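You operate a simulated robot arm through the tools that you are given. There is no shell and no other tool.

Carry out the task below with a simulated robot arm. There is one attempt and no reset: what you move stays moved.

JOB
Swap the green coupling in the air port for the red coupling.
Fine: shut the tap and vent the line to nought first; green one to its holder, vent shut again.
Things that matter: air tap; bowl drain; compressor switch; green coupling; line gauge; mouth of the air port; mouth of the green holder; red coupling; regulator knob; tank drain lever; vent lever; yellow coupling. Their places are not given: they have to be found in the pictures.

It is judged by the outcome, as a careful person would: the job done as asked, and still so three seconds after it is handed in. It fails if anything else is knocked over, pushed out of place, dropped, spilled or broken.

ROBOT AND FRAMES
A 7-joint arm with a two-finger gripper, fixed in place. Base frame: the origin is at the foot of the arm, x ahead of it, y to its left, z up; the work surface is at about z = 0.8. Lengths are in m, angles in degrees, forces in N, time in s.
With the tool pointing down near the work surface it reaches from about 0.34 to 0.72 m from the base axis. Its first joint turns from -66.0 to 66.0 degrees. Payload 2.45 kg.
Tool frame: the origin (TCP) lies between the finger pads and is the grasp point; the fingertips stand 0.026 m ahead of it; z points along the fingers, y is the line along which they close. Largest opening 0.096 m; the body of the gripper starts 0.069 m behind the TCP.
Orientation is told as [roll, pitch, yaw] about the base's x, y, z axes, in that order, counted from this pose: with the fingers straight down and closing along the base's y, the tool's x points along the base's -x, its y along +y and its z along -z.

CONTROLS
- The arm moves only by the tool jog_arm. Its argument "plan" is text: rows parted by semicolons, each of 7 numbers parted by spaces: the shift along the tool's x, y, z in units of 25 mm (1.0 is 25 mm), then the turn, a rotation vector about the tool's x, y, z in units of 8 degrees (1.0 is 8 degrees), then the opening, from 0 (shut) to 1 (fully open). In form: tx ty tz wx wy wz gripper; .... A call has 1 to 20 rows; each row shifts and turns the commanded pose from where the row before left it, along the tool's axes as they then stand. A call with a number of a shift or a turn outside -1 to 1 is refused whole. Rows are played at 5 a second. More than 0.05 m and 8.6 degrees between two rows, or a gripper value outside its range, and nothing of the call is played. Where a pose cannot be reached the arm comes as near as it can. A force on the tool above 40 N (or 10 N above the force at the start of the call, whichever is more), or a blocked arm, ends the call early, and 0.2 s more pass. The fingers move at their own pace and stop on an object; they squeeze with about 31 N. The grip force told is the motor's: it shows also when the fingers shut on nothing. Time passes only in rows, and 0.2 s behind the last, so rows that do not move let the fingers close. The reply holds the time, the measured pose of the TCP, the force on the tool along the base axes, the opening and the grip force, in the units named above and with some noise, with the torque about the TCP (base axes, N m) and any sound that the robot's microphone picked up, and new pictures: "views" is both (left out), scene, wrist or none.
- Cameras (640 x 400 px; columns grow to the right, rows downward): "scene" is fixed at [0.1138, -0.3914, 1.3878]; the picture's right is [0.98, -0.18, 0.00], its down [-0.16, -0.88, -0.44] and it looks along [0.08, 0.43, -0.90] (base axes); focal length 214 px, centre (320, 200). "wrist" rides on the gripper at [0.082, 0.003, -0.098] in the tool frame; the picture's right is [-0.04, 1.00, 0.00], its down [-0.73, -0.03, -0.68] and it looks along [-0.68, -0.03, 0.73] (tool axes); focal length 256 px, centre (320, 200).
- probe_pixels(camera, pixels): for up to 12 pixels [column, row] of the newest picture of that camera ("zoom" is the newest enlarged one), the place [x, y, z] in the base frame of the surface seen there, good to about 0.002 m, but the place of the scene camera against the robot may be out by one fixed shift of up to 0.018 m in any direction. No time passes.
- inspect(camera, box): a new picture of the part [left, top, right, bottom] of that camera's present view, enlarged. No time passes.
- close_job(): hands the job in; it is judged then, once.

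Leave the gripper open and the arm clear of the work at the hand-in unless told otherwise.

The tools are called as a command line: name --argument value ..., lists and objects as JSON in quotes. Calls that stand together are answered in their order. jog_arm: Moves the arm, as the interface text tells. Its arguments: {"type":"object","properties":{"plan":{"type":"string"},"views":{"type":"string","enum":["both","scene","wrist","none"]}},"required":["plan"]} The other tools are called the same way: probe_pixels (camera, pixels) gives the place of the surface under pixels of a picture; inspect (camera, box) takes an enlarged picture of a part of a camera's view; close_job () hands the job in.

At the start:

```text
clock: 0.0
tcp_pos: [0.3395, 0.152, 1.1582]
tcp_rot: [0.0, 0.1, 0.0]
contact_force: [0.4, 0.2, 0.2]
ft_torque: [0.02, 0.0, -0.01]
width: 0.0959
grip_force: 0.1
```

scene: 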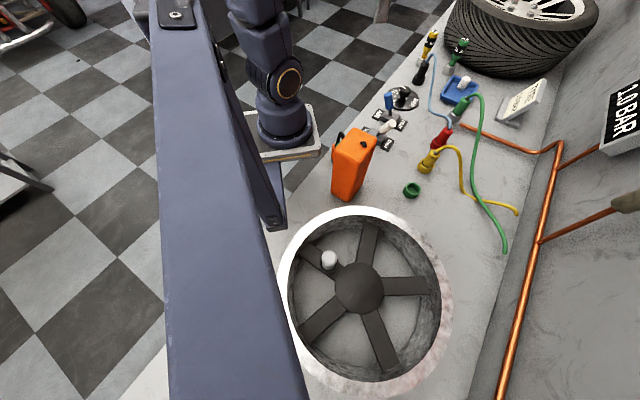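
wrist: 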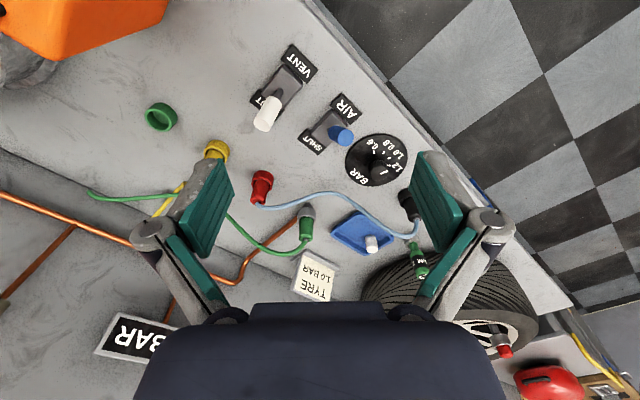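

I see a bench with coloured couplings, a vent lever (white), an air lever (blue) and a gauge dial. I'll enlarge the areas first to identify things.

inspect --camera "scene" --box '[320, 20, 560, 220]'

inspect --camera "wrist" --box '[130, 30, 450, 300]'

```text
2.00 times, centred on (440, 120) of scene
```

zoom: 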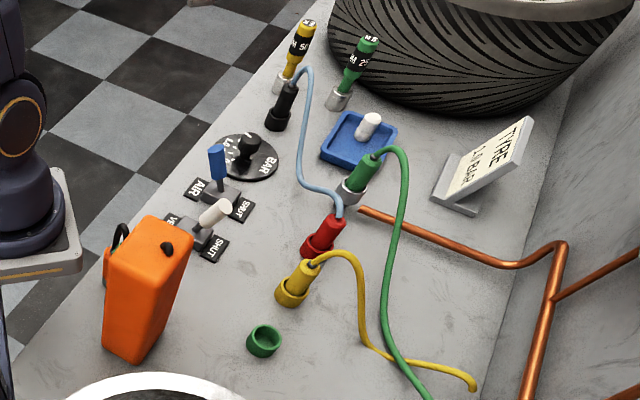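

```text
1.48 times, centred on (290, 165) of wrist
```

zoom: 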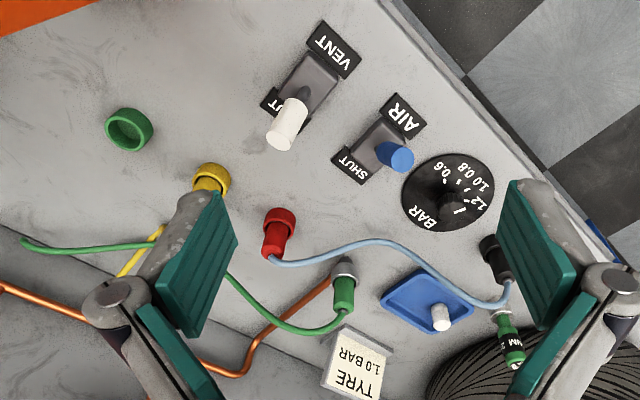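

inspect --camera "scene" --box '[370, 70, 490, 145]'

inspect --camera "scene" --box '[370, 110, 490, 210]'

inspect --camera "scene" --box '[400, 20, 500, 100]'

inspect --camera "scene" --box '[540, 60, 640, 230]'

inspect --camera "scene" --box '[320, 80, 440, 210]'

```text
5.33 times, centred on (430, 108) of scene
```

zoom: 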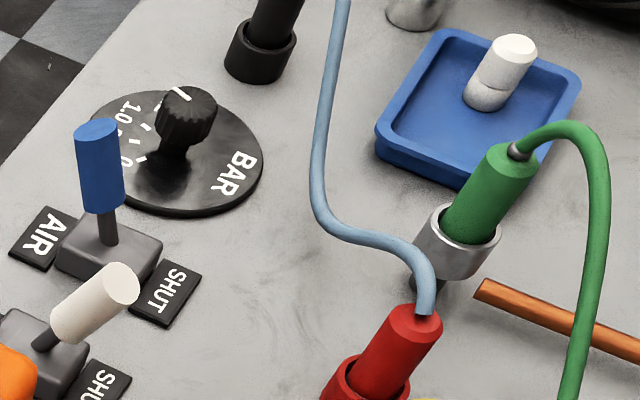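

```text
4.00 times, centred on (430, 160) of scene
```

zoom: 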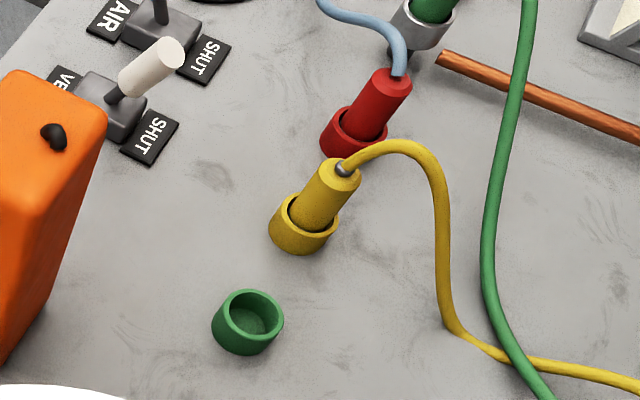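

```text
5.00 times, centred on (450, 60) of scene
```

zoom: 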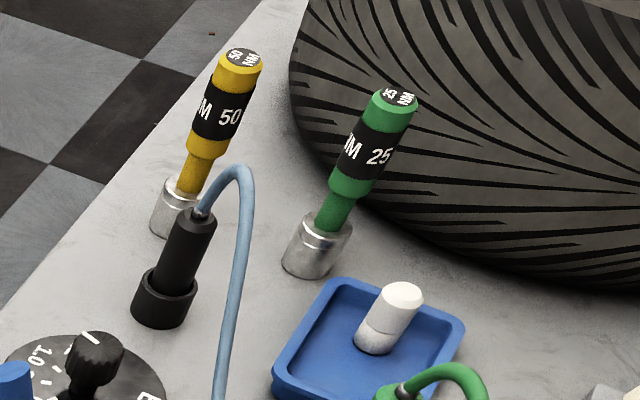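

```text
2.35 times, centred on (590, 145) of scene
```

zoom: 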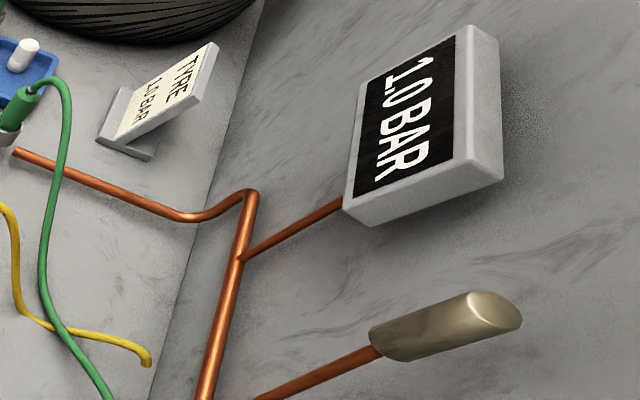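

```text
3.08 times, centred on (380, 145) of scene
```

zoom: 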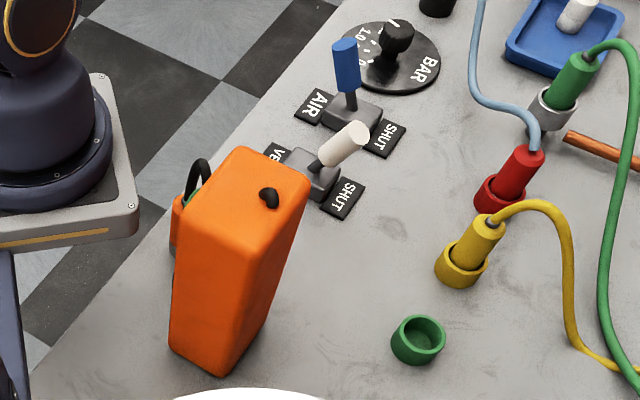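

The line gauge on the wall reads 1.0 BAR. The vent lever leans to SHUT and the air lever towards AIR. I'll probe the wrist camera points for accurate places.

probe_pixels --camera "wrist" --pixels '[[266, 117], [280, 92], [300, 62], [342, 136], [328, 128], [346, 106], [312, 142], [375, 170], [262, 180], [306, 225], [160, 117], [216, 150]]'

probe_pixels --camera "scene" --pixels '[[399, 92], [404, 127], [388, 101], [388, 128], [397, 120], [376, 145], [463, 103], [447, 130], [429, 155], [412, 190], [412, 181], [420, 165]]'

inspect --camera "wrist" --box '[240, 30, 360, 105]'

inspect --camera "wrist" --box '[280, 80, 430, 180]'

inspect --camera "wrist" --box '[230, 150, 390, 260]'

```text
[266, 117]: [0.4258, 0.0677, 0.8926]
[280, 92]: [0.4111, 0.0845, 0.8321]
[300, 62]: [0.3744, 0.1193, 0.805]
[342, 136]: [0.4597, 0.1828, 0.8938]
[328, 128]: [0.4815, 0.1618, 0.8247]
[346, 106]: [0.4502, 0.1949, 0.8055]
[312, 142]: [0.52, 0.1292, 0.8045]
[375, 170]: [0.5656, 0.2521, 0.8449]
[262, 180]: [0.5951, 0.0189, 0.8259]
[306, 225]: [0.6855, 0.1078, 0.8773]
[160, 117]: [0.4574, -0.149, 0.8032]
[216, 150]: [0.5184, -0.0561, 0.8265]
```

```text
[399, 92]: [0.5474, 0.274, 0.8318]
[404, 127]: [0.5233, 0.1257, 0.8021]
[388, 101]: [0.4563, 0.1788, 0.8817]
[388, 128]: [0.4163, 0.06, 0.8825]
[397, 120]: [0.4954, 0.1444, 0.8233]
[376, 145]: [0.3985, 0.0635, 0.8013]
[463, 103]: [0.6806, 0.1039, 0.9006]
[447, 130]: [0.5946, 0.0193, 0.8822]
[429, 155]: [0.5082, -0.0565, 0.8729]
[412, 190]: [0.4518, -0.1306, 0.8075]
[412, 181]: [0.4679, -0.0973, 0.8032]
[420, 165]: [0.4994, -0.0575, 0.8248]
```

```text
5.33 times, centred on (300, 68) of wrist
```

zoom: 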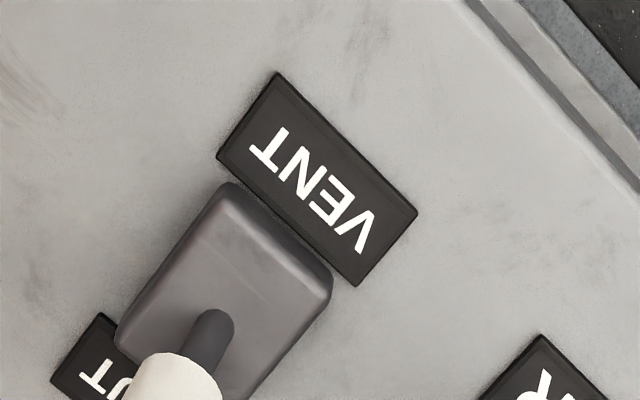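

```text
4.00 times, centred on (355, 130) of wrist
```

zoom: 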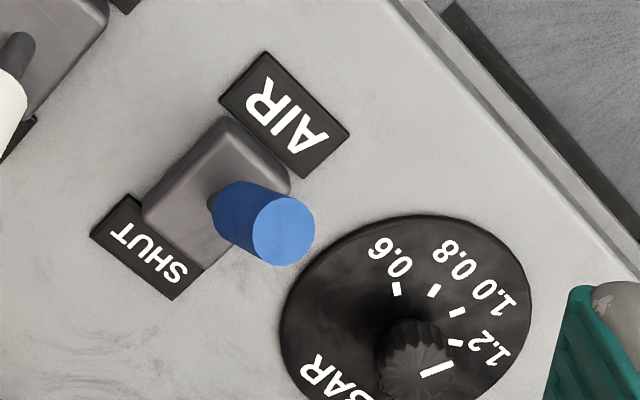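

```text
3.64 times, centred on (310, 205) of wrist
```

zoom: 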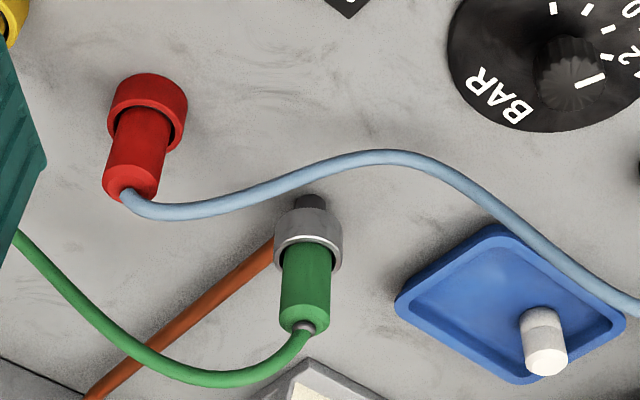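

Wrist probes: the air handle top is at about (0.460, 0.183, 0.894), leaning to AIR. The vent handle top is at about (0.426, 0.068, 0.893), leaning to SHUT. The lever stroke runs along about (0.73, -0.69). I'll close the fingers, go above the AIR side of the air tap, turn the tool about 46° so it lines up with the stroke, and look.

jog_arm --plan "-0.5 0.36 0.8 0 0 0 0; -0.5 0.36 0.8 0 0 0 0; -0.5 0.36 0.8 0 0 0 0; -0.5 0.35 0.8 0 0 0 0; -0.5 0.35 0.8 0 0 0 0; -0.5 0.35 0.8 0 0 0 0; -0.5 0.35 0.8 0 0 0 0; 0 0 0 0 0 -0.97 0; 0 0 0 0 0 -0.97 0; 0 0 0 0 0 -0.97 0; 0 0 0 0 0 -0.97 0; 0 0 0 0 0 -0.97 0; 0 0 0 0 0 -0.97 0; 0 0 0 0 0 0 0"

```text
clock: 3.0
tcp_pos: [0.4264, 0.2139, 1.0198]
tcp_rot: [-0.1, 0.1, 46.7]
contact_force: [0.3, 0.3, -0.7]
ft_torque: [-0.03, 0.02, -0.03]
width: 0.0
grip_force: 28.5
```

scene: 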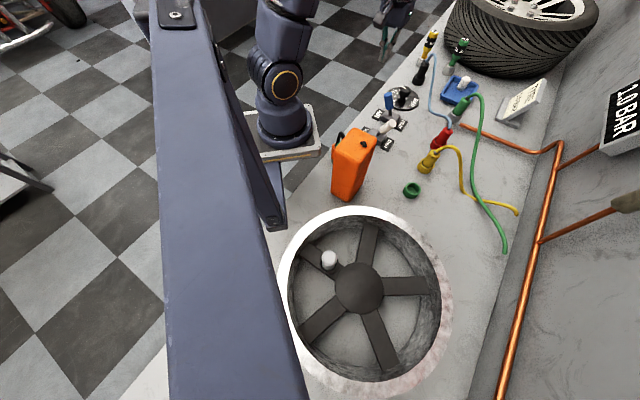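
wrist: 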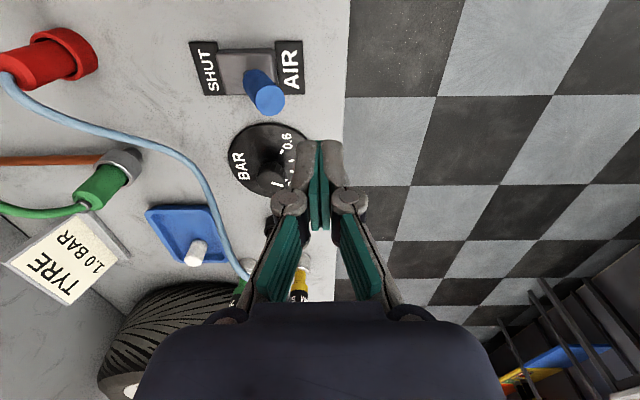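

The tool y axis is now in line with the SHUT–AIR stroke. I'll probe the air lever here for more exact values.

probe_pixels --camera "wrist" --pixels '[[267, 100], [258, 75], [246, 58], [289, 68], [204, 68], [262, 88], [275, 104], [257, 102], [265, 180], [196, 250], [224, 72], [272, 52]]'

inspect --camera "wrist" --box '[180, 20, 340, 130]'

```text
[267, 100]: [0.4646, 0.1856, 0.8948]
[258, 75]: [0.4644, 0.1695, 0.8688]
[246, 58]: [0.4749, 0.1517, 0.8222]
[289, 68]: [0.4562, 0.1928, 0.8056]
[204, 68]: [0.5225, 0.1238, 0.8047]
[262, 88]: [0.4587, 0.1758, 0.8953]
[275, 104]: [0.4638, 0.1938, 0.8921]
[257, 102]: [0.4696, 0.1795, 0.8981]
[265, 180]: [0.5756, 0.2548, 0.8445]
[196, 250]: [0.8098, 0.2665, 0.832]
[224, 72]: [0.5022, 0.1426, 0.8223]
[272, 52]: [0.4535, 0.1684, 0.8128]
```

```text
3.64 times, centred on (260, 75) of wrist
```

zoom: 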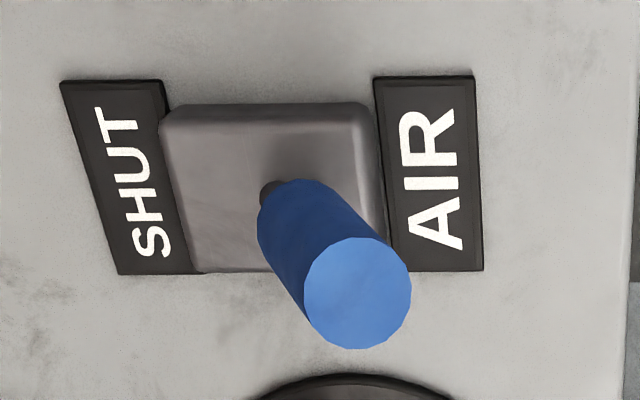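

The air handle top is at (0.4645, 0.185, 0.896), and the lever block centre is at about (0.489, 0.158). I'll correct about 6 mm sideways, go down on the AIR side and push the handle towards SHUT.

jog_arm --plan "-0.25 0 1 0 0 0 0; 0 0 1 0 0 0 0; 0 0 1 0 0 0 0; 0 0 1 0 0 0 0; 0 0 1 0 0 0 0; 0 -0.3 0 0 0 0 0; 0 -0.3 0 0 0 0 0; 0 -0.3 0 0 0 0 0; 0 -0.3 0 0 0 0 0; 0 -0.3 0 0 0 0 0; 0 -0.3 0 0 0 0 0; 0 -0.3 0 0 0 0 0; 0 -0.3 0 0 0 0 0; 0 -0.3 0 0 0 0 0; 0 -0.3 0 0 0 0 0"

```text
clock: 6.2
tcp_pos: [0.4866, 0.1667, 0.893]
tcp_rot: [0.0, 0.0, 46.6]
contact_force: [-0.9, 0.1, -0.5]
ft_torque: [-0.02, 0.03, 0.0]
width: 0.0
grip_force: 28.6
```

scene: 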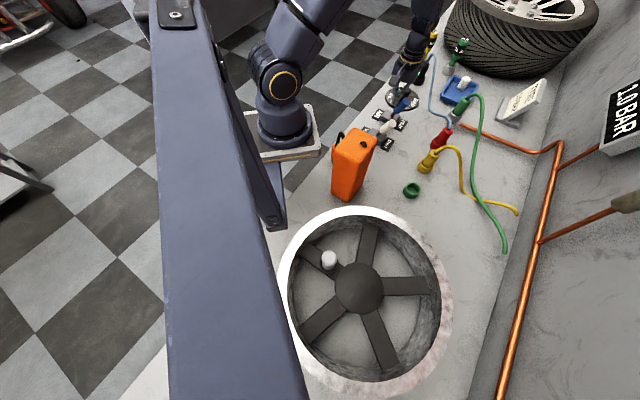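
wrist: 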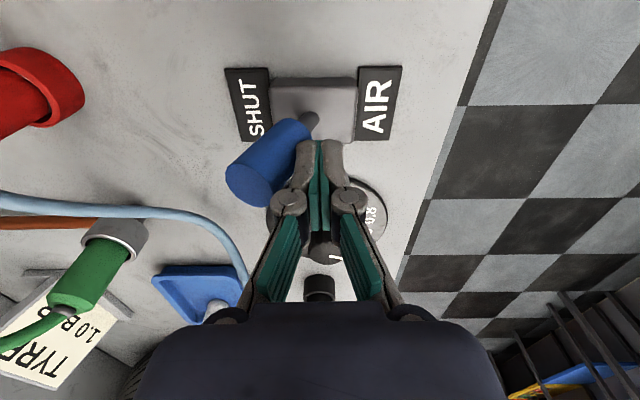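

The blue handle now leans over towards SHUT, with hardly any force. I'll nudge a little further to make sure it is at its stop.

jog_arm --plan "0 -0.15 0 0 0 0 0; 0 -0.15 0 0 0 0 0; 0 -0.15 0 0 0 0 0" --views "wrist"

probe_pixels --camera "wrist" --pixels '[[245, 187], [285, 145]]'

```text
clock: 7.0
tcp_pos: [0.4903, 0.1633, 0.8934]
tcp_rot: [0.4, 0.1, 46.8]
contact_force: [-29.6, 21.9, 11.9]
ft_torque: [0.37, 0.59, -0.14]
width: 0.0
grip_force: 29.0
```

wrist: 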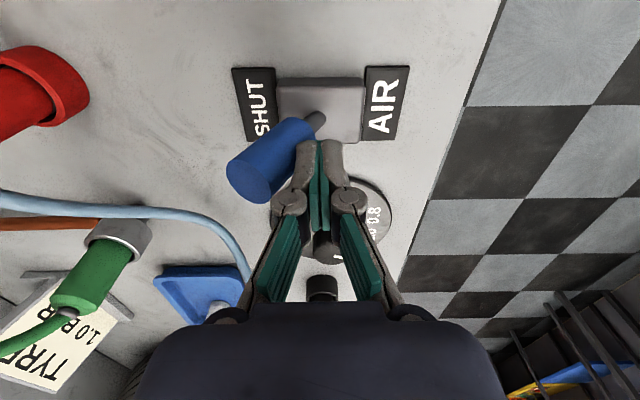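

```text
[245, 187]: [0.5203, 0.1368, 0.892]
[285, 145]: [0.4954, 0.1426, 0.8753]
```

The air tap is hard against its SHUT stop. I'll back off, lift, move to the SHUT side of the vent lever and look.

jog_arm --plan "0 1 0 0 0 0 0; 0 0 -1 0 0 0 0; 0 0 -1 0 0 0 0; 0 0 -1 0 0 0 0; 0 0 -1 0 0 0 0; 0.79 -0.69 0 0 0 0 0; 0.79 -0.69 0 0 0 0 0; 0.79 -0.69 0 0 0 0 0; 0.79 -0.69 0 0 0 0 0; 0.79 -0.69 0 0 0 0 0; 0.79 -0.69 0 0 0 0 0; 0 0 0 0 0 0 0"

```text
clock: 9.6
tcp_pos: [0.4693, 0.018, 0.9931]
tcp_rot: [0.0, 0.0, 46.6]
contact_force: [0.7, 0.0, 0.3]
ft_torque: [-0.02, 0.02, -0.04]
width: 0.0
grip_force: 28.2
```

scene: 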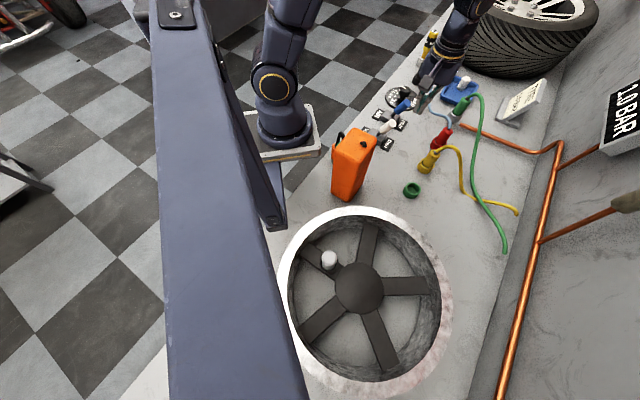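
wrist: 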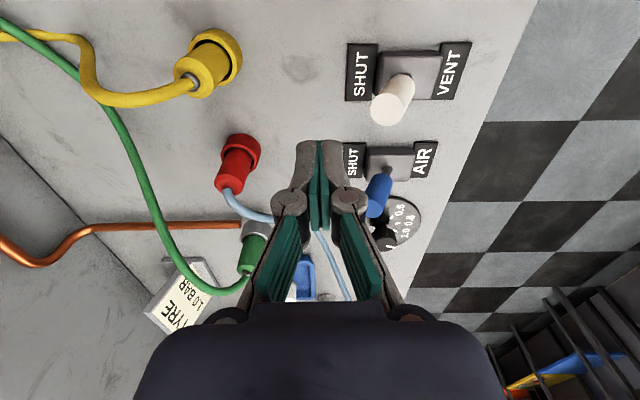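

probe_pixels --camera "wrist" --pixels '[[388, 108], [362, 72], [451, 71], [354, 160], [424, 160], [376, 208], [230, 187], [236, 145], [192, 85], [222, 50], [250, 265], [258, 226]]'

inspect --camera "wrist" --box '[330, 30, 490, 220]'

inspect --camera "scene" --box '[560, 60, 640, 170]'

```text
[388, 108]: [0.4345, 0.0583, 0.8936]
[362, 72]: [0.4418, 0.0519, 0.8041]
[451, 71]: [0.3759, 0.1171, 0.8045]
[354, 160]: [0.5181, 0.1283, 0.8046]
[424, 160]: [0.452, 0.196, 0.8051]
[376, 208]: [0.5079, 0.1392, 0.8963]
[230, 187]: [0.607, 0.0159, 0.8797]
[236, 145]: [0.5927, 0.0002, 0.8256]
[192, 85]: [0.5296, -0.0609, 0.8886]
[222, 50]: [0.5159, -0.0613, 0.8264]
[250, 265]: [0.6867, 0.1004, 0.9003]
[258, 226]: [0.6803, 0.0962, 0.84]
```

```text
2.11 times, centred on (410, 125) of wrist
```

zoom: 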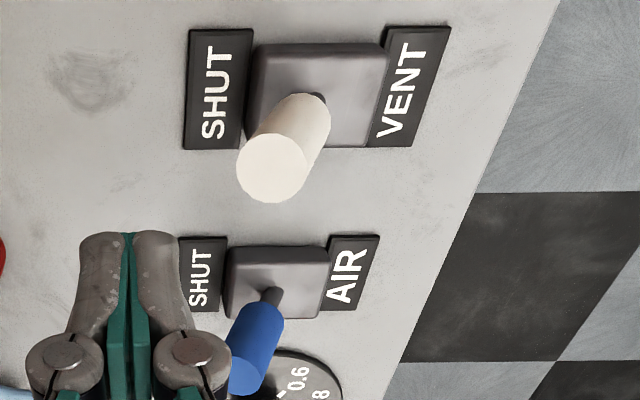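

```text
3.64 times, centred on (600, 115) of scene
```

zoom: 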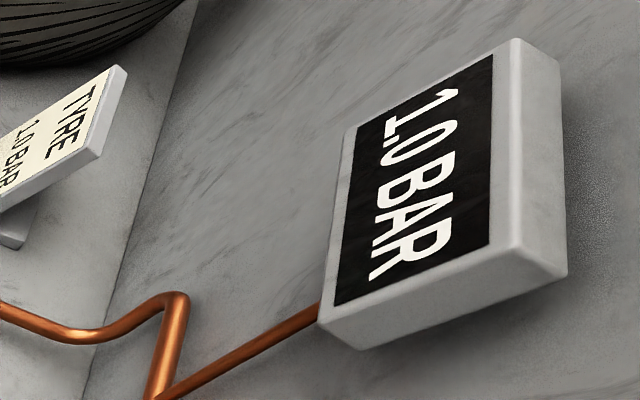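

The air lever sits at SHUT, parallel to the vent lever, and the gauge is still at 1.0. The vent handle top is at (0.4345, 0.058) and its block centre is at about (0.409, 0.0845). I'll lower on the SHUT side and push towards VENT.

jog_arm --plan "-0.1 0 1 0 0 0 0; 0 0 1 0 0 0 0; 0 0 1 0 0 0 0; 0 0 1 0 0 0 0; 0 0.3 0 0 0 0 0; 0 0.3 0 0 0 0 0; 0 0.3 0 0 0 0 0; 0 0.3 0 0 0 0 0; 0 0.3 0 0 0 0 0; 0 0.3 0 0 0 0 0; 0 0.3 0 0 0 0 0; 0 0.3 0 0 0 0 0; 0 0.3 0 0 0 0 0; 0 0.3 0 0 0 0 0; 0 0.3 0 0 0 0 0; 0 0.15 0 0 0 0 0; 0 0.15 0 0 0 0 0; 0 0.1 0 0 0 0 0"

inspect --camera "scene" --box '[560, 60, 640, 170]'

```text
clock: 13.4
tcp_pos: [0.4056, 0.0835, 0.8943]
tcp_rot: [-0.1, -0.1, 46.4]
contact_force: [17.3, -22.1, 1.3]
ft_torque: [-0.46, -0.34, -0.06]
width: 0.0001
grip_force: 28.7
```

scene: 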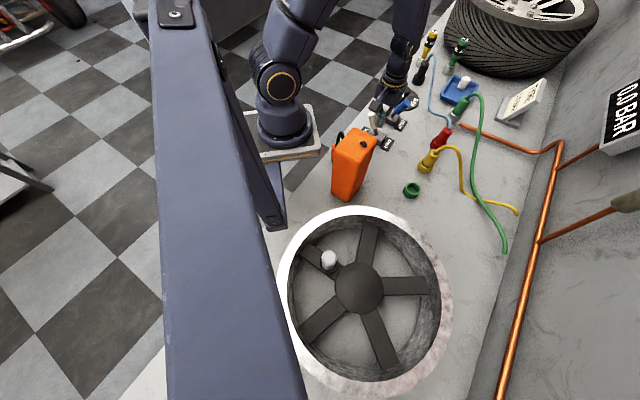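
wrist: 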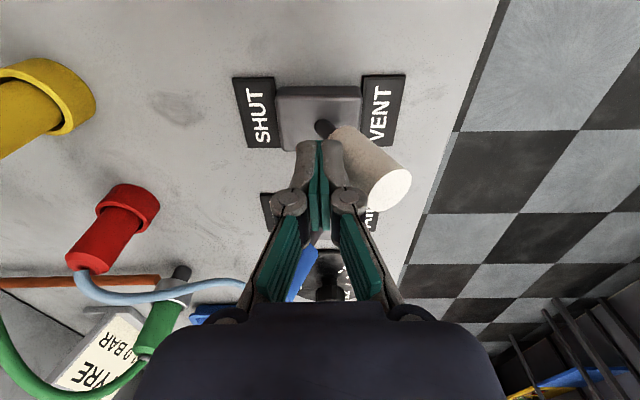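

```text
3.64 times, centred on (600, 115) of scene
```

zoom: 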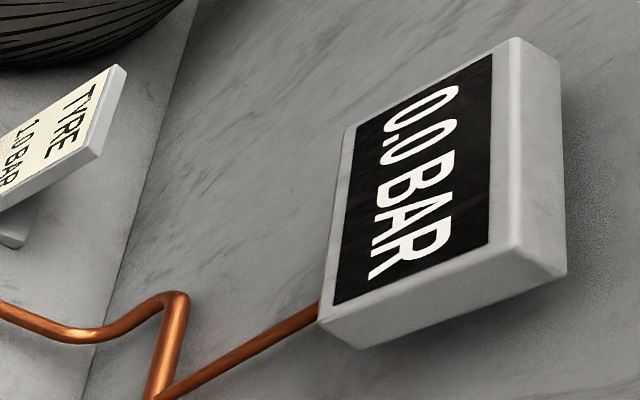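

The vent lever is at VENT and the gauge reads 0.0 BAR. I'll back off, lift, turn the tool back to yaw 0 and look at the green coupling in the air port.

jog_arm --plan "0 -1 0 0 0 0 0; 0 0 -1 0 0 0 0; 0 0 -1 0 0 0 0; 0 0 -1 0 0 0 0; 0 0 -1 0 0 0 0; 0 0 -1 0 0 0 0; 0 0 -1 0 0 0.97 0; 0 0 0 0 0 0.97 0; 0 0 0 0 0 0.97 0.3; 0 0 0 0 0 0.97 0.5; 0 0 0 0 0 0.97 0.5; 0 0 0 0 0 0.97 0.5; -1 0.27 0 0 0 0 0.5; -1 0.27 0 0 0 0 0.5; -1 0.27 0 0 0 0 0.5; -1 0.27 0 0 0 0 0.5; -1 0.27 0 0 0 0 0.5; 0 0 0 0 0 0 0.5"

```text
clock: 17.2
tcp_pos: [0.5459, 0.1018, 1.0436]
tcp_rot: [0.0, 0.0, 0.0]
contact_force: [0.1, 0.0, -0.2]
ft_torque: [0.01, 0.01, -0.01]
width: 0.0481
grip_force: 0.1
```

scene: 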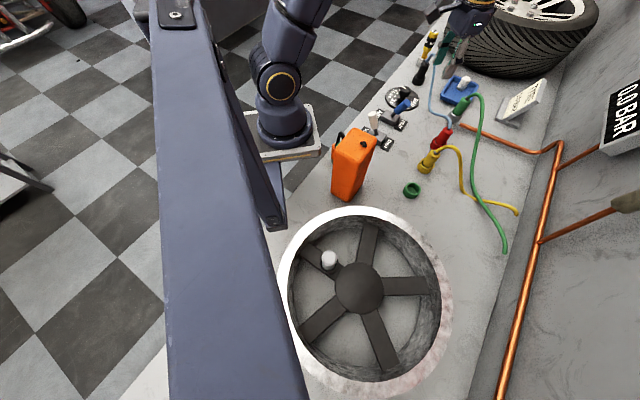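
wrist: 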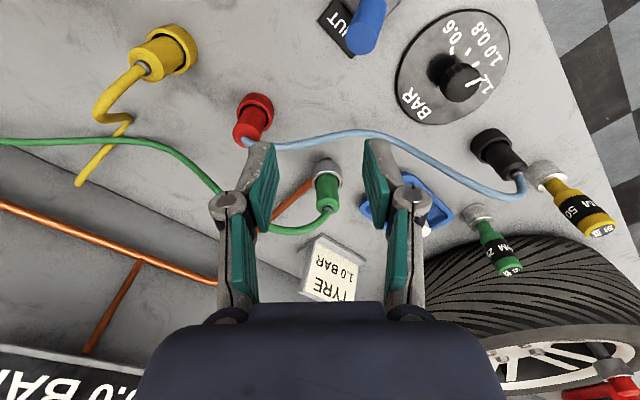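

inspect --camera "wrist" --box '[265, 140, 375, 250]'

probe_pixels --camera "wrist" --pixels '[[327, 166], [320, 178], [336, 178], [318, 190], [337, 190], [328, 190], [326, 211], [316, 207], [336, 207], [300, 231], [330, 240], [400, 210]]'

```text
3.64 times, centred on (320, 195) of wrist
```

zoom: 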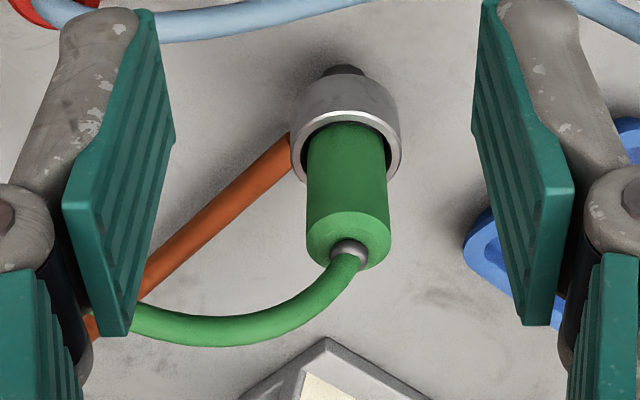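

```text
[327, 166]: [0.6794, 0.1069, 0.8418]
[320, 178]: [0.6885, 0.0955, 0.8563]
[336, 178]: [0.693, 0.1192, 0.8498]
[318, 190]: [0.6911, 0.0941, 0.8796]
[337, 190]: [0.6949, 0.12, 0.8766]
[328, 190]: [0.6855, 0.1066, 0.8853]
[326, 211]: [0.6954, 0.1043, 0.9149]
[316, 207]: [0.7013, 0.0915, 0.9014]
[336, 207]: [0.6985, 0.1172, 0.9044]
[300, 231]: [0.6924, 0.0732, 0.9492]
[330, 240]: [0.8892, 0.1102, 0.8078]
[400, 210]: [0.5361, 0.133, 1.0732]
```

I'll probe the green hose's course and the TYRE sign's edge so I can choose the direction the fingers close in.

probe_pixels --camera "zoom" --pixels '[[350, 250], [345, 272], [310, 312], [260, 328], [200, 332], [150, 318], [330, 345], [280, 375], [330, 255], [376, 258], [345, 72], [345, 130]]'

probe_pixels --camera "wrist" --pixels '[[316, 236], [366, 250], [300, 290], [345, 298], [330, 265], [205, 180], [170, 150], [258, 97], [246, 132], [266, 134], [175, 30], [147, 66]]'

inspect --camera "scene" --box '[420, 80, 500, 150]'

```text
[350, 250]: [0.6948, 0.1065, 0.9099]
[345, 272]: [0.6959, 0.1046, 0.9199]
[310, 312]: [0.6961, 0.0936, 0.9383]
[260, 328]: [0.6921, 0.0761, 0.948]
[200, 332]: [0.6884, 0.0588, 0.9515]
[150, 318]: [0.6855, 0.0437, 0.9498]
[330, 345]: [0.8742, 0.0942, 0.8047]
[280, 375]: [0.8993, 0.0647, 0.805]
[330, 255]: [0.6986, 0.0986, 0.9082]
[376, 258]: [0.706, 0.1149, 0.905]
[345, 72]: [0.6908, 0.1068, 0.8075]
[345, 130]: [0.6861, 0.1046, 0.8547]
```

```text
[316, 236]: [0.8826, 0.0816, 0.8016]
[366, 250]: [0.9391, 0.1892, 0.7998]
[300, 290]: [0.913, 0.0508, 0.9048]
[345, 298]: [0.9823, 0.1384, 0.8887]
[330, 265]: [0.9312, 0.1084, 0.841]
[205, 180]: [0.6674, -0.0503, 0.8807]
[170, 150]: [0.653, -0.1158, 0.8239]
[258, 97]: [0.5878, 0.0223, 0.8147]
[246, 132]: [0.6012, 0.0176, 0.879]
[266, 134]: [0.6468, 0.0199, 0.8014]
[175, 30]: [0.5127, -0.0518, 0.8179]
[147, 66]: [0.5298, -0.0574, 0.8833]
```

```text
5.71 times, centred on (460, 115) of scene
```

zoom: 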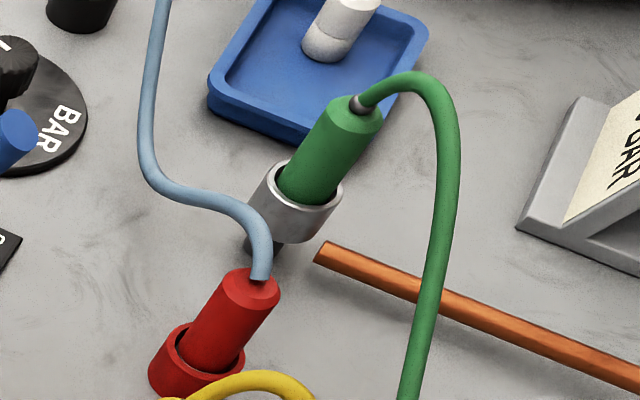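

The green coupling stands upright with its axis at about (0.699, 0.106) and its top at z≈0.908. Its hose arches off towards -y. To keep the fingers clear of the hose I'll close along x, so I'll turn to yaw -90, then move above the coupling and look.

jog_arm --plan "0 0 0 0 0 0.9375 0.6; 0 0 0 0 0 0.9375 0.6; 0 0 0 0 0 0.9375 0.6; 0 0 0 0 0 0.9375 0.6; 0 0 0 0 0 0.9375 0.6; 0 0 0 0 0 0.9375 0.6; 0 0 0 0 0 0.9375 0.6; 0 0 0 0 0 0.9375 0.6; 0 0 0 0 0 0.9375 0.6; 0 0 0 0 0 0.9375 0.6; 0 0 0 0 0 0.9375 0.6; 0 0 0 0 0 0.9375 0.6; 0 0 0 0 0 0 0.6"

```text
clock: 20.0
tcp_pos: [0.5466, 0.1017, 1.0426]
tcp_rot: [0.0, 0.0, -90.0]
contact_force: [-0.8, 0.2, 0.3]
ft_torque: [0.01, 0.01, -0.03]
width: 0.0575
grip_force: 0.0
```

scene: 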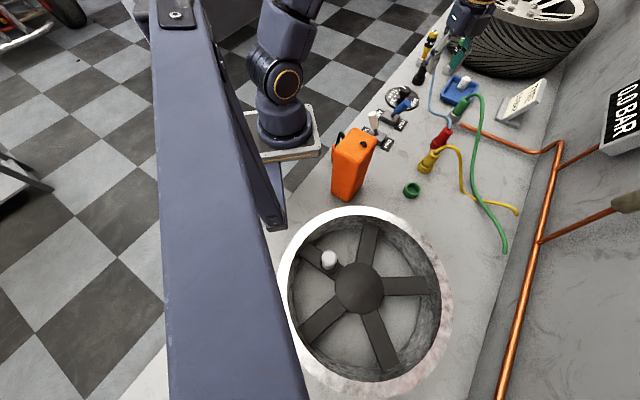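
wrist: 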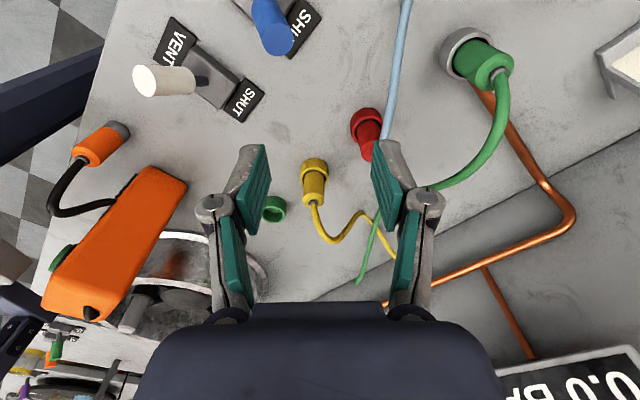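

Yaw -90 is reached. I'll probe the green coupling, the red coupling and the green holder from this side.

inspect --camera "wrist" --box '[420, 10, 540, 110]'

probe_pixels --camera "wrist" --pixels '[[467, 38], [465, 58], [492, 48], [478, 85], [495, 76], [505, 62], [514, 60], [275, 209], [263, 210], [288, 210], [275, 198], [368, 150]]'

```text
4.00 times, centred on (480, 60) of wrist
```

zoom: 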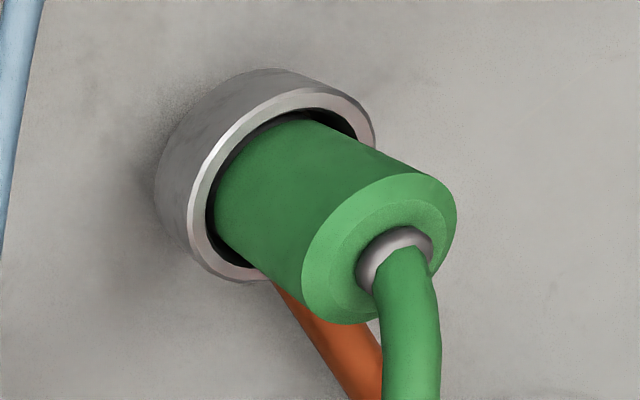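

```text
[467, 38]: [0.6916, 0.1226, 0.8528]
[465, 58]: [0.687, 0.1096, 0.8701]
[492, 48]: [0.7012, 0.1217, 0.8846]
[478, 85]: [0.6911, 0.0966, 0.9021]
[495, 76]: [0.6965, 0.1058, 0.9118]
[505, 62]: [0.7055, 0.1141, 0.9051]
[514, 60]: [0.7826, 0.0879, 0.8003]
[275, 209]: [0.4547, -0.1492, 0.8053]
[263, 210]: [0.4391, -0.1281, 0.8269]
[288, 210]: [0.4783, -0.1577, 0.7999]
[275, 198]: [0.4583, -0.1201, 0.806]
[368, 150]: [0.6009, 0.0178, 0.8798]
```

jog_arm --plan "0.17 0.87 0 0 0 0 0.6; 0 0.87 0 0 0 0 0.6; 0 0.87 0 0 0 0 0.6; 0 0.87 0 0 0 0 0.6; 0 0.87 0 0 0 0 0.6; 0 0.87 0 0 0 0 0.6; 0 0.84 0 0 0 0 0.6; 0 0 0.8 0 0 0 0.6; 0 0 0.8 0 0 0 0.6; 0 0 0.8 0 0 0 0.6; 0 0 0.8 0 0 0 0.6; 0 0 0 0 0 0 0.6"

```text
clock: 22.6
tcp_pos: [0.6992, 0.1062, 0.9631]
tcp_rot: [0.0, 0.0, -89.9]
contact_force: [0.7, -0.3, 0.1]
ft_torque: [-0.01, 0.03, -0.03]
width: 0.0578
grip_force: 0.1
```

scene: 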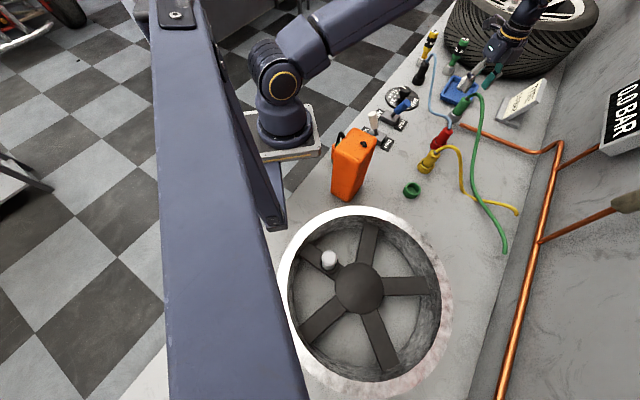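
wrist: 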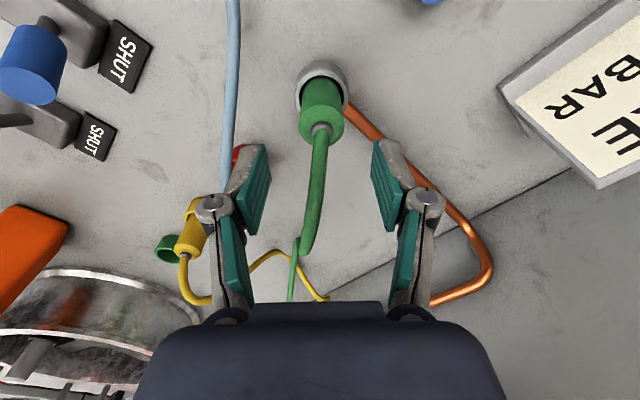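

The coupling is centred between the fingers at column ~321, and the hose runs under the hand. I'll go down to z≈0.889 and close.

jog_arm --plan "0 0 0.6 0 0 0 0.6; 0 0 0.6 0 0 0 0.6; 0 0 0.6 0 0 0 0.6; 0 0 0.6 0 0 0 0.6; 0 0 0.55 0 0 0 0.6; 0 0 0 0 0 0 0.6"

```text
clock: 24.0
tcp_pos: [0.6985, 0.1061, 0.8888]
tcp_rot: [0.1, 0.1, -90.1]
contact_force: [0.4, -0.8, 0.4]
ft_torque: [-0.01, -0.01, -0.01]
width: 0.0579
grip_force: 0.0
```

scene: 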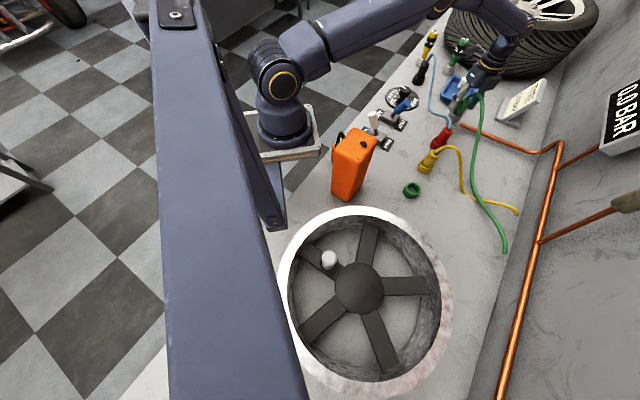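
wrist: 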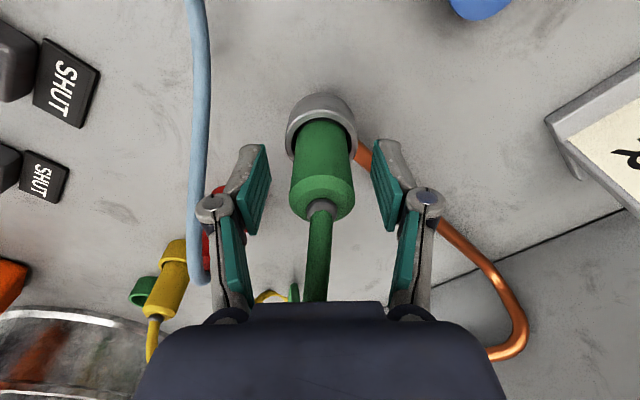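

The TCP projects to about row 186, right on the green body. Closing now.

jog_arm --plan "0 0 0 0 0 0 0; 0 0 0 0 0 0 0; 0 0 0 0 0 0 0; 0 0 0 0 0 0 0; 0 0 0 0 0 0 0"

```text
clock: 25.2
tcp_pos: [0.6997, 0.1059, 0.8898]
tcp_rot: [0.0, 0.1, -90.0]
contact_force: [0.6, 0.0, 0.5]
ft_torque: [0.0, -0.02, 0.01]
width: 0.0291
grip_force: 30.8
```

scene: 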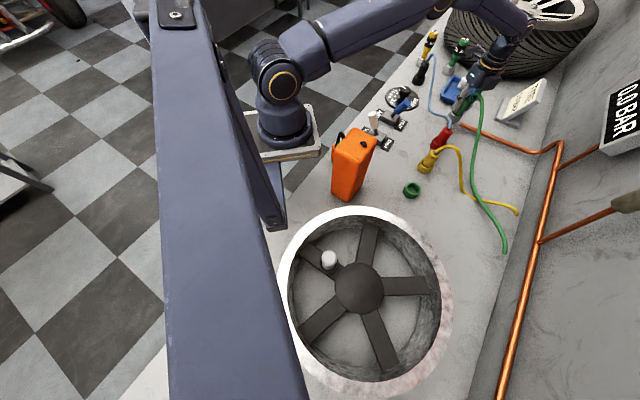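
wrist: 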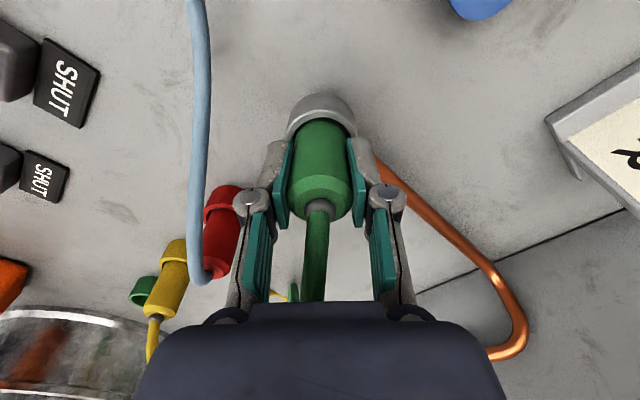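

Gripped at 29 mm width. I'll pull straight up, gently.

jog_arm --plan "0 0 -0.2 0 0 0 0; 0 0 -0.2 0 0 0 0; 0 0 -0.3 0 0 0 0; 0 0 -0.3 0 0 0 0; 0 0 -0.4 0 0 0 0; 0 0 -0.5 0 0 0 0; 0 0 -0.6 0 0 0 0"

```text
clock: 26.8
tcp_pos: [0.6983, 0.1055, 0.953]
tcp_rot: [0.0, 0.0, -90.0]
contact_force: [0.2, 0.6, -1.2]
ft_torque: [0.02, 0.0, -0.03]
width: 0.0292
grip_force: 31.3
```

scene: 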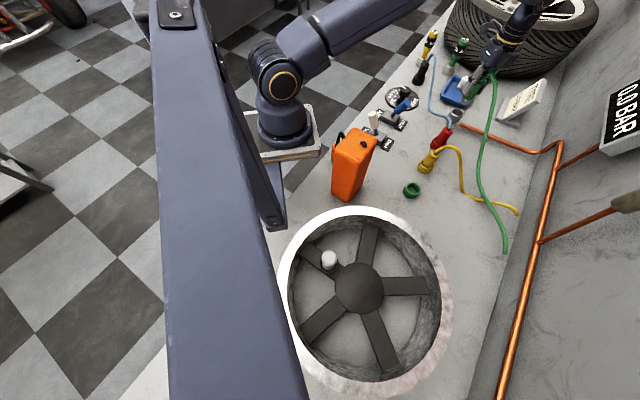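
wrist: 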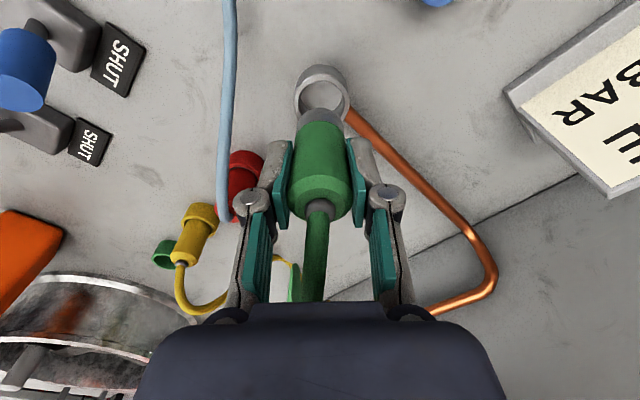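

The green coupling is out and the port is empty. I'll lift to about z=1.03, and check where the hose ends and where the holder is.

jog_arm --plan "0 0 -0.8 0 0 0 0; 0 0 -0.8 0 0 0 0; 0 0 -0.8 0 0 0 0; 0 0 -0.8 0 0 0 0; 0 0 0 0 0 0 0"

probe_pixels --camera "scene" --pixels '[[505, 250], [517, 212], [412, 190], [412, 181], [404, 190], [420, 190], [490, 130], [355, 145], [365, 190]]'

inspect --camera "scene" --box '[400, 40, 540, 260]'

```text
clock: 28.0
tcp_pos: [0.6986, 0.1057, 1.0324]
tcp_rot: [-0.1, 0.1, -90.0]
contact_force: [-0.2, 0.2, -1.1]
ft_torque: [0.03, -0.02, 0.02]
width: 0.0292
grip_force: 31.0
```

scene: 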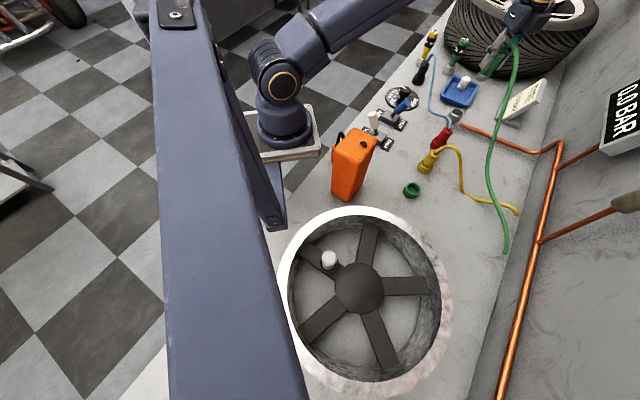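
wrist: 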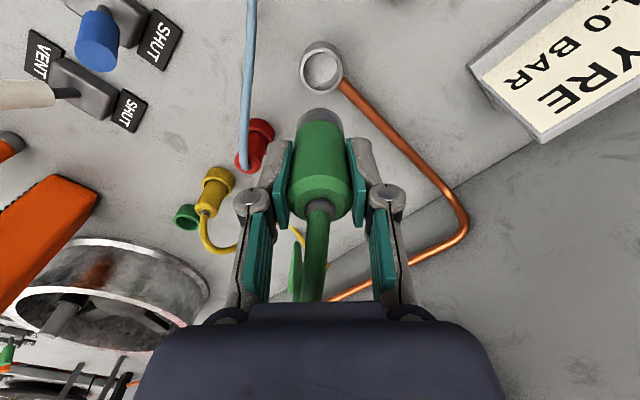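

```text
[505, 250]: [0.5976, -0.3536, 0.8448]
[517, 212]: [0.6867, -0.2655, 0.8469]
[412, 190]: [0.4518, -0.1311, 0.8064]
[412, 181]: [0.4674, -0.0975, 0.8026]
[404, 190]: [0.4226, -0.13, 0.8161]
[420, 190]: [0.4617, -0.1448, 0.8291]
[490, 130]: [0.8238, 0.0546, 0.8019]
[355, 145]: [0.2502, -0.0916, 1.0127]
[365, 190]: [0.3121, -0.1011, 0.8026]
```

```text
1.82 times, centred on (470, 150) of scene
```

zoom: 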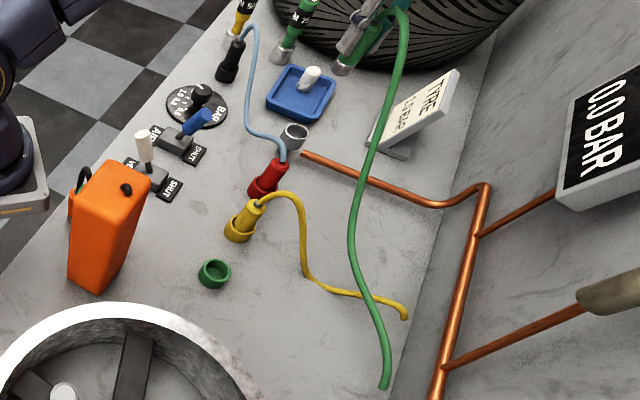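

The hose ends near (0.60, -0.35). The tall orange can tops out at z≈1.01 around x≈0.25–0.33, so I'll stay clear of it. I'll carry the coupling over to above the green holder at z≈1.03 and turn to yaw -60 so the hose leaves between the fingers.

jog_arm --plan "-0.84 -0.81 0 0 0 0 0; -0.84 -0.81 0 0 0 0 0; -0.84 -0.81 0 0 0 0 0; -0.84 -0.81 0 0 0 0 0; -0.84 -0.81 0 0 0 0 0; -0.84 -0.81 0 0 0 0 0; -0.84 -0.81 0 0 0 0 0; -0.84 -0.81 0 0 0 0 0; -0.84 -0.81 0 0 0 0 0; -0.84 -0.81 0 0 0 0 0; -0.84 -0.81 0 0 0 0 0; -0.84 -0.81 0 0 0 0 0; 0 0 0 0 0 -0.94 0; 0 0 0 0 0 -0.94 0; 0 0 0 0 0 -0.94 0; 0 0 0 0 0 -0.94 0; 0 0 0 0 0 0 0"

```text
clock: 31.6
tcp_pos: [0.4556, -0.1459, 1.0317]
tcp_rot: [0.0, 0.0, -59.8]
contact_force: [-0.4, -0.2, -0.8]
ft_torque: [0.01, 0.05, -0.02]
width: 0.0289
grip_force: 31.5
```

scene: 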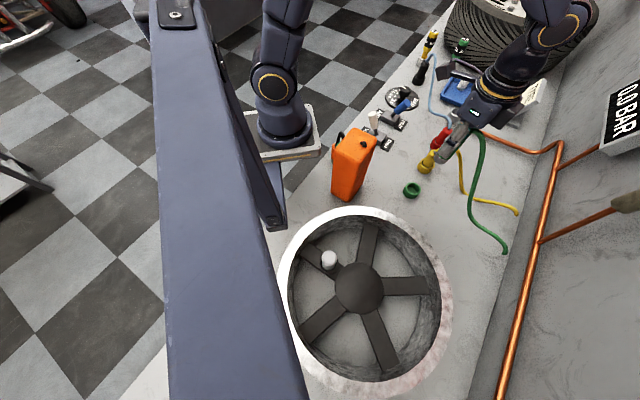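
wrist: 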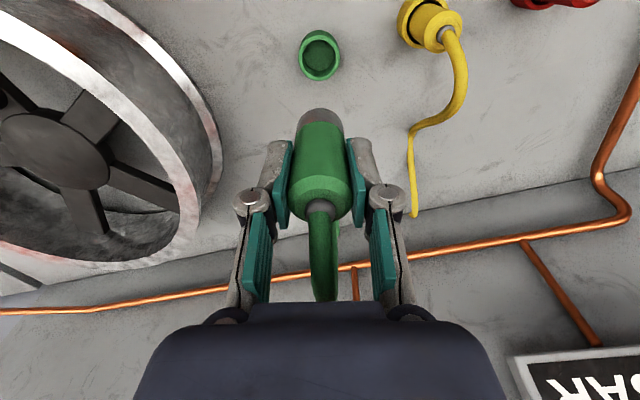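

The holder is visible at about (320, 55) in the wrist view. I'll zoom in and probe its rim.

inspect --camera "wrist" --box '[280, 15, 360, 95]'

probe_pixels --camera "wrist" --pixels '[[320, 58], [301, 54], [339, 54], [320, 32], [320, 77], [320, 50], [302, 60], [338, 60], [320, 37], [320, 73], [304, 44], [335, 44]]'

```text
5.00 times, centred on (320, 55) of wrist
```

zoom: 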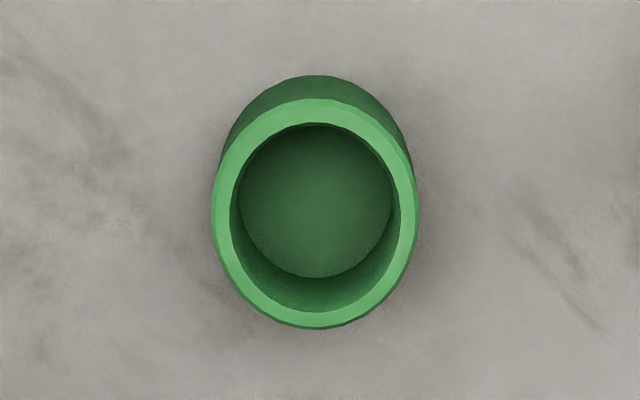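

```text
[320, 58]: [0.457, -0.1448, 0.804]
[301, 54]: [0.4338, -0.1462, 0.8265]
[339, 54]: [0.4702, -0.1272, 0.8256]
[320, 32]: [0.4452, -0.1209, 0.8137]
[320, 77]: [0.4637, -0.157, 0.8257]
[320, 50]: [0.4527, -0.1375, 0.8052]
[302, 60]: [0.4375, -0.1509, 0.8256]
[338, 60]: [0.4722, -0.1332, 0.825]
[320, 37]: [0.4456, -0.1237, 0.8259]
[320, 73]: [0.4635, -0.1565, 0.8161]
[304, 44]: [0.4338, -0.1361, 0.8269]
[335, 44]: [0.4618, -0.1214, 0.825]
```

The rim centre works out at about (0.4537, -0.140), rim z 0.826, floor 0.804. I'll check where the held coupling's nose and body sit relative to the TCP.

probe_pixels --camera "wrist" --pixels '[[321, 114], [305, 122], [338, 122], [321, 128], [321, 150], [297, 150], [345, 150], [321, 218], [294, 185], [349, 185], [340, 205], [300, 205]]'

inspect --camera "wrist" --box '[260, 90, 380, 230]'

```text
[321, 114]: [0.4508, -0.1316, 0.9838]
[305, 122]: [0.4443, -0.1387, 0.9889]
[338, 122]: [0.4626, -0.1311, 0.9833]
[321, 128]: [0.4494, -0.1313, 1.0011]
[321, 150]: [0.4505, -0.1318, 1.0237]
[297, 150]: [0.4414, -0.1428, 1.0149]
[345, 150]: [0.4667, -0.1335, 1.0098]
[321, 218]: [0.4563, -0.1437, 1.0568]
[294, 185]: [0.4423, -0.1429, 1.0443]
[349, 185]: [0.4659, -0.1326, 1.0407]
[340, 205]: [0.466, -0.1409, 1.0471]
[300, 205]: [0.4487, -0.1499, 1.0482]
```

```text
2.86 times, centred on (320, 160) of wrist
```

zoom: 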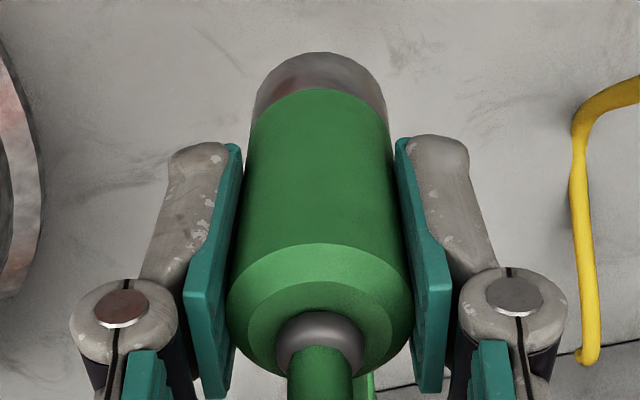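

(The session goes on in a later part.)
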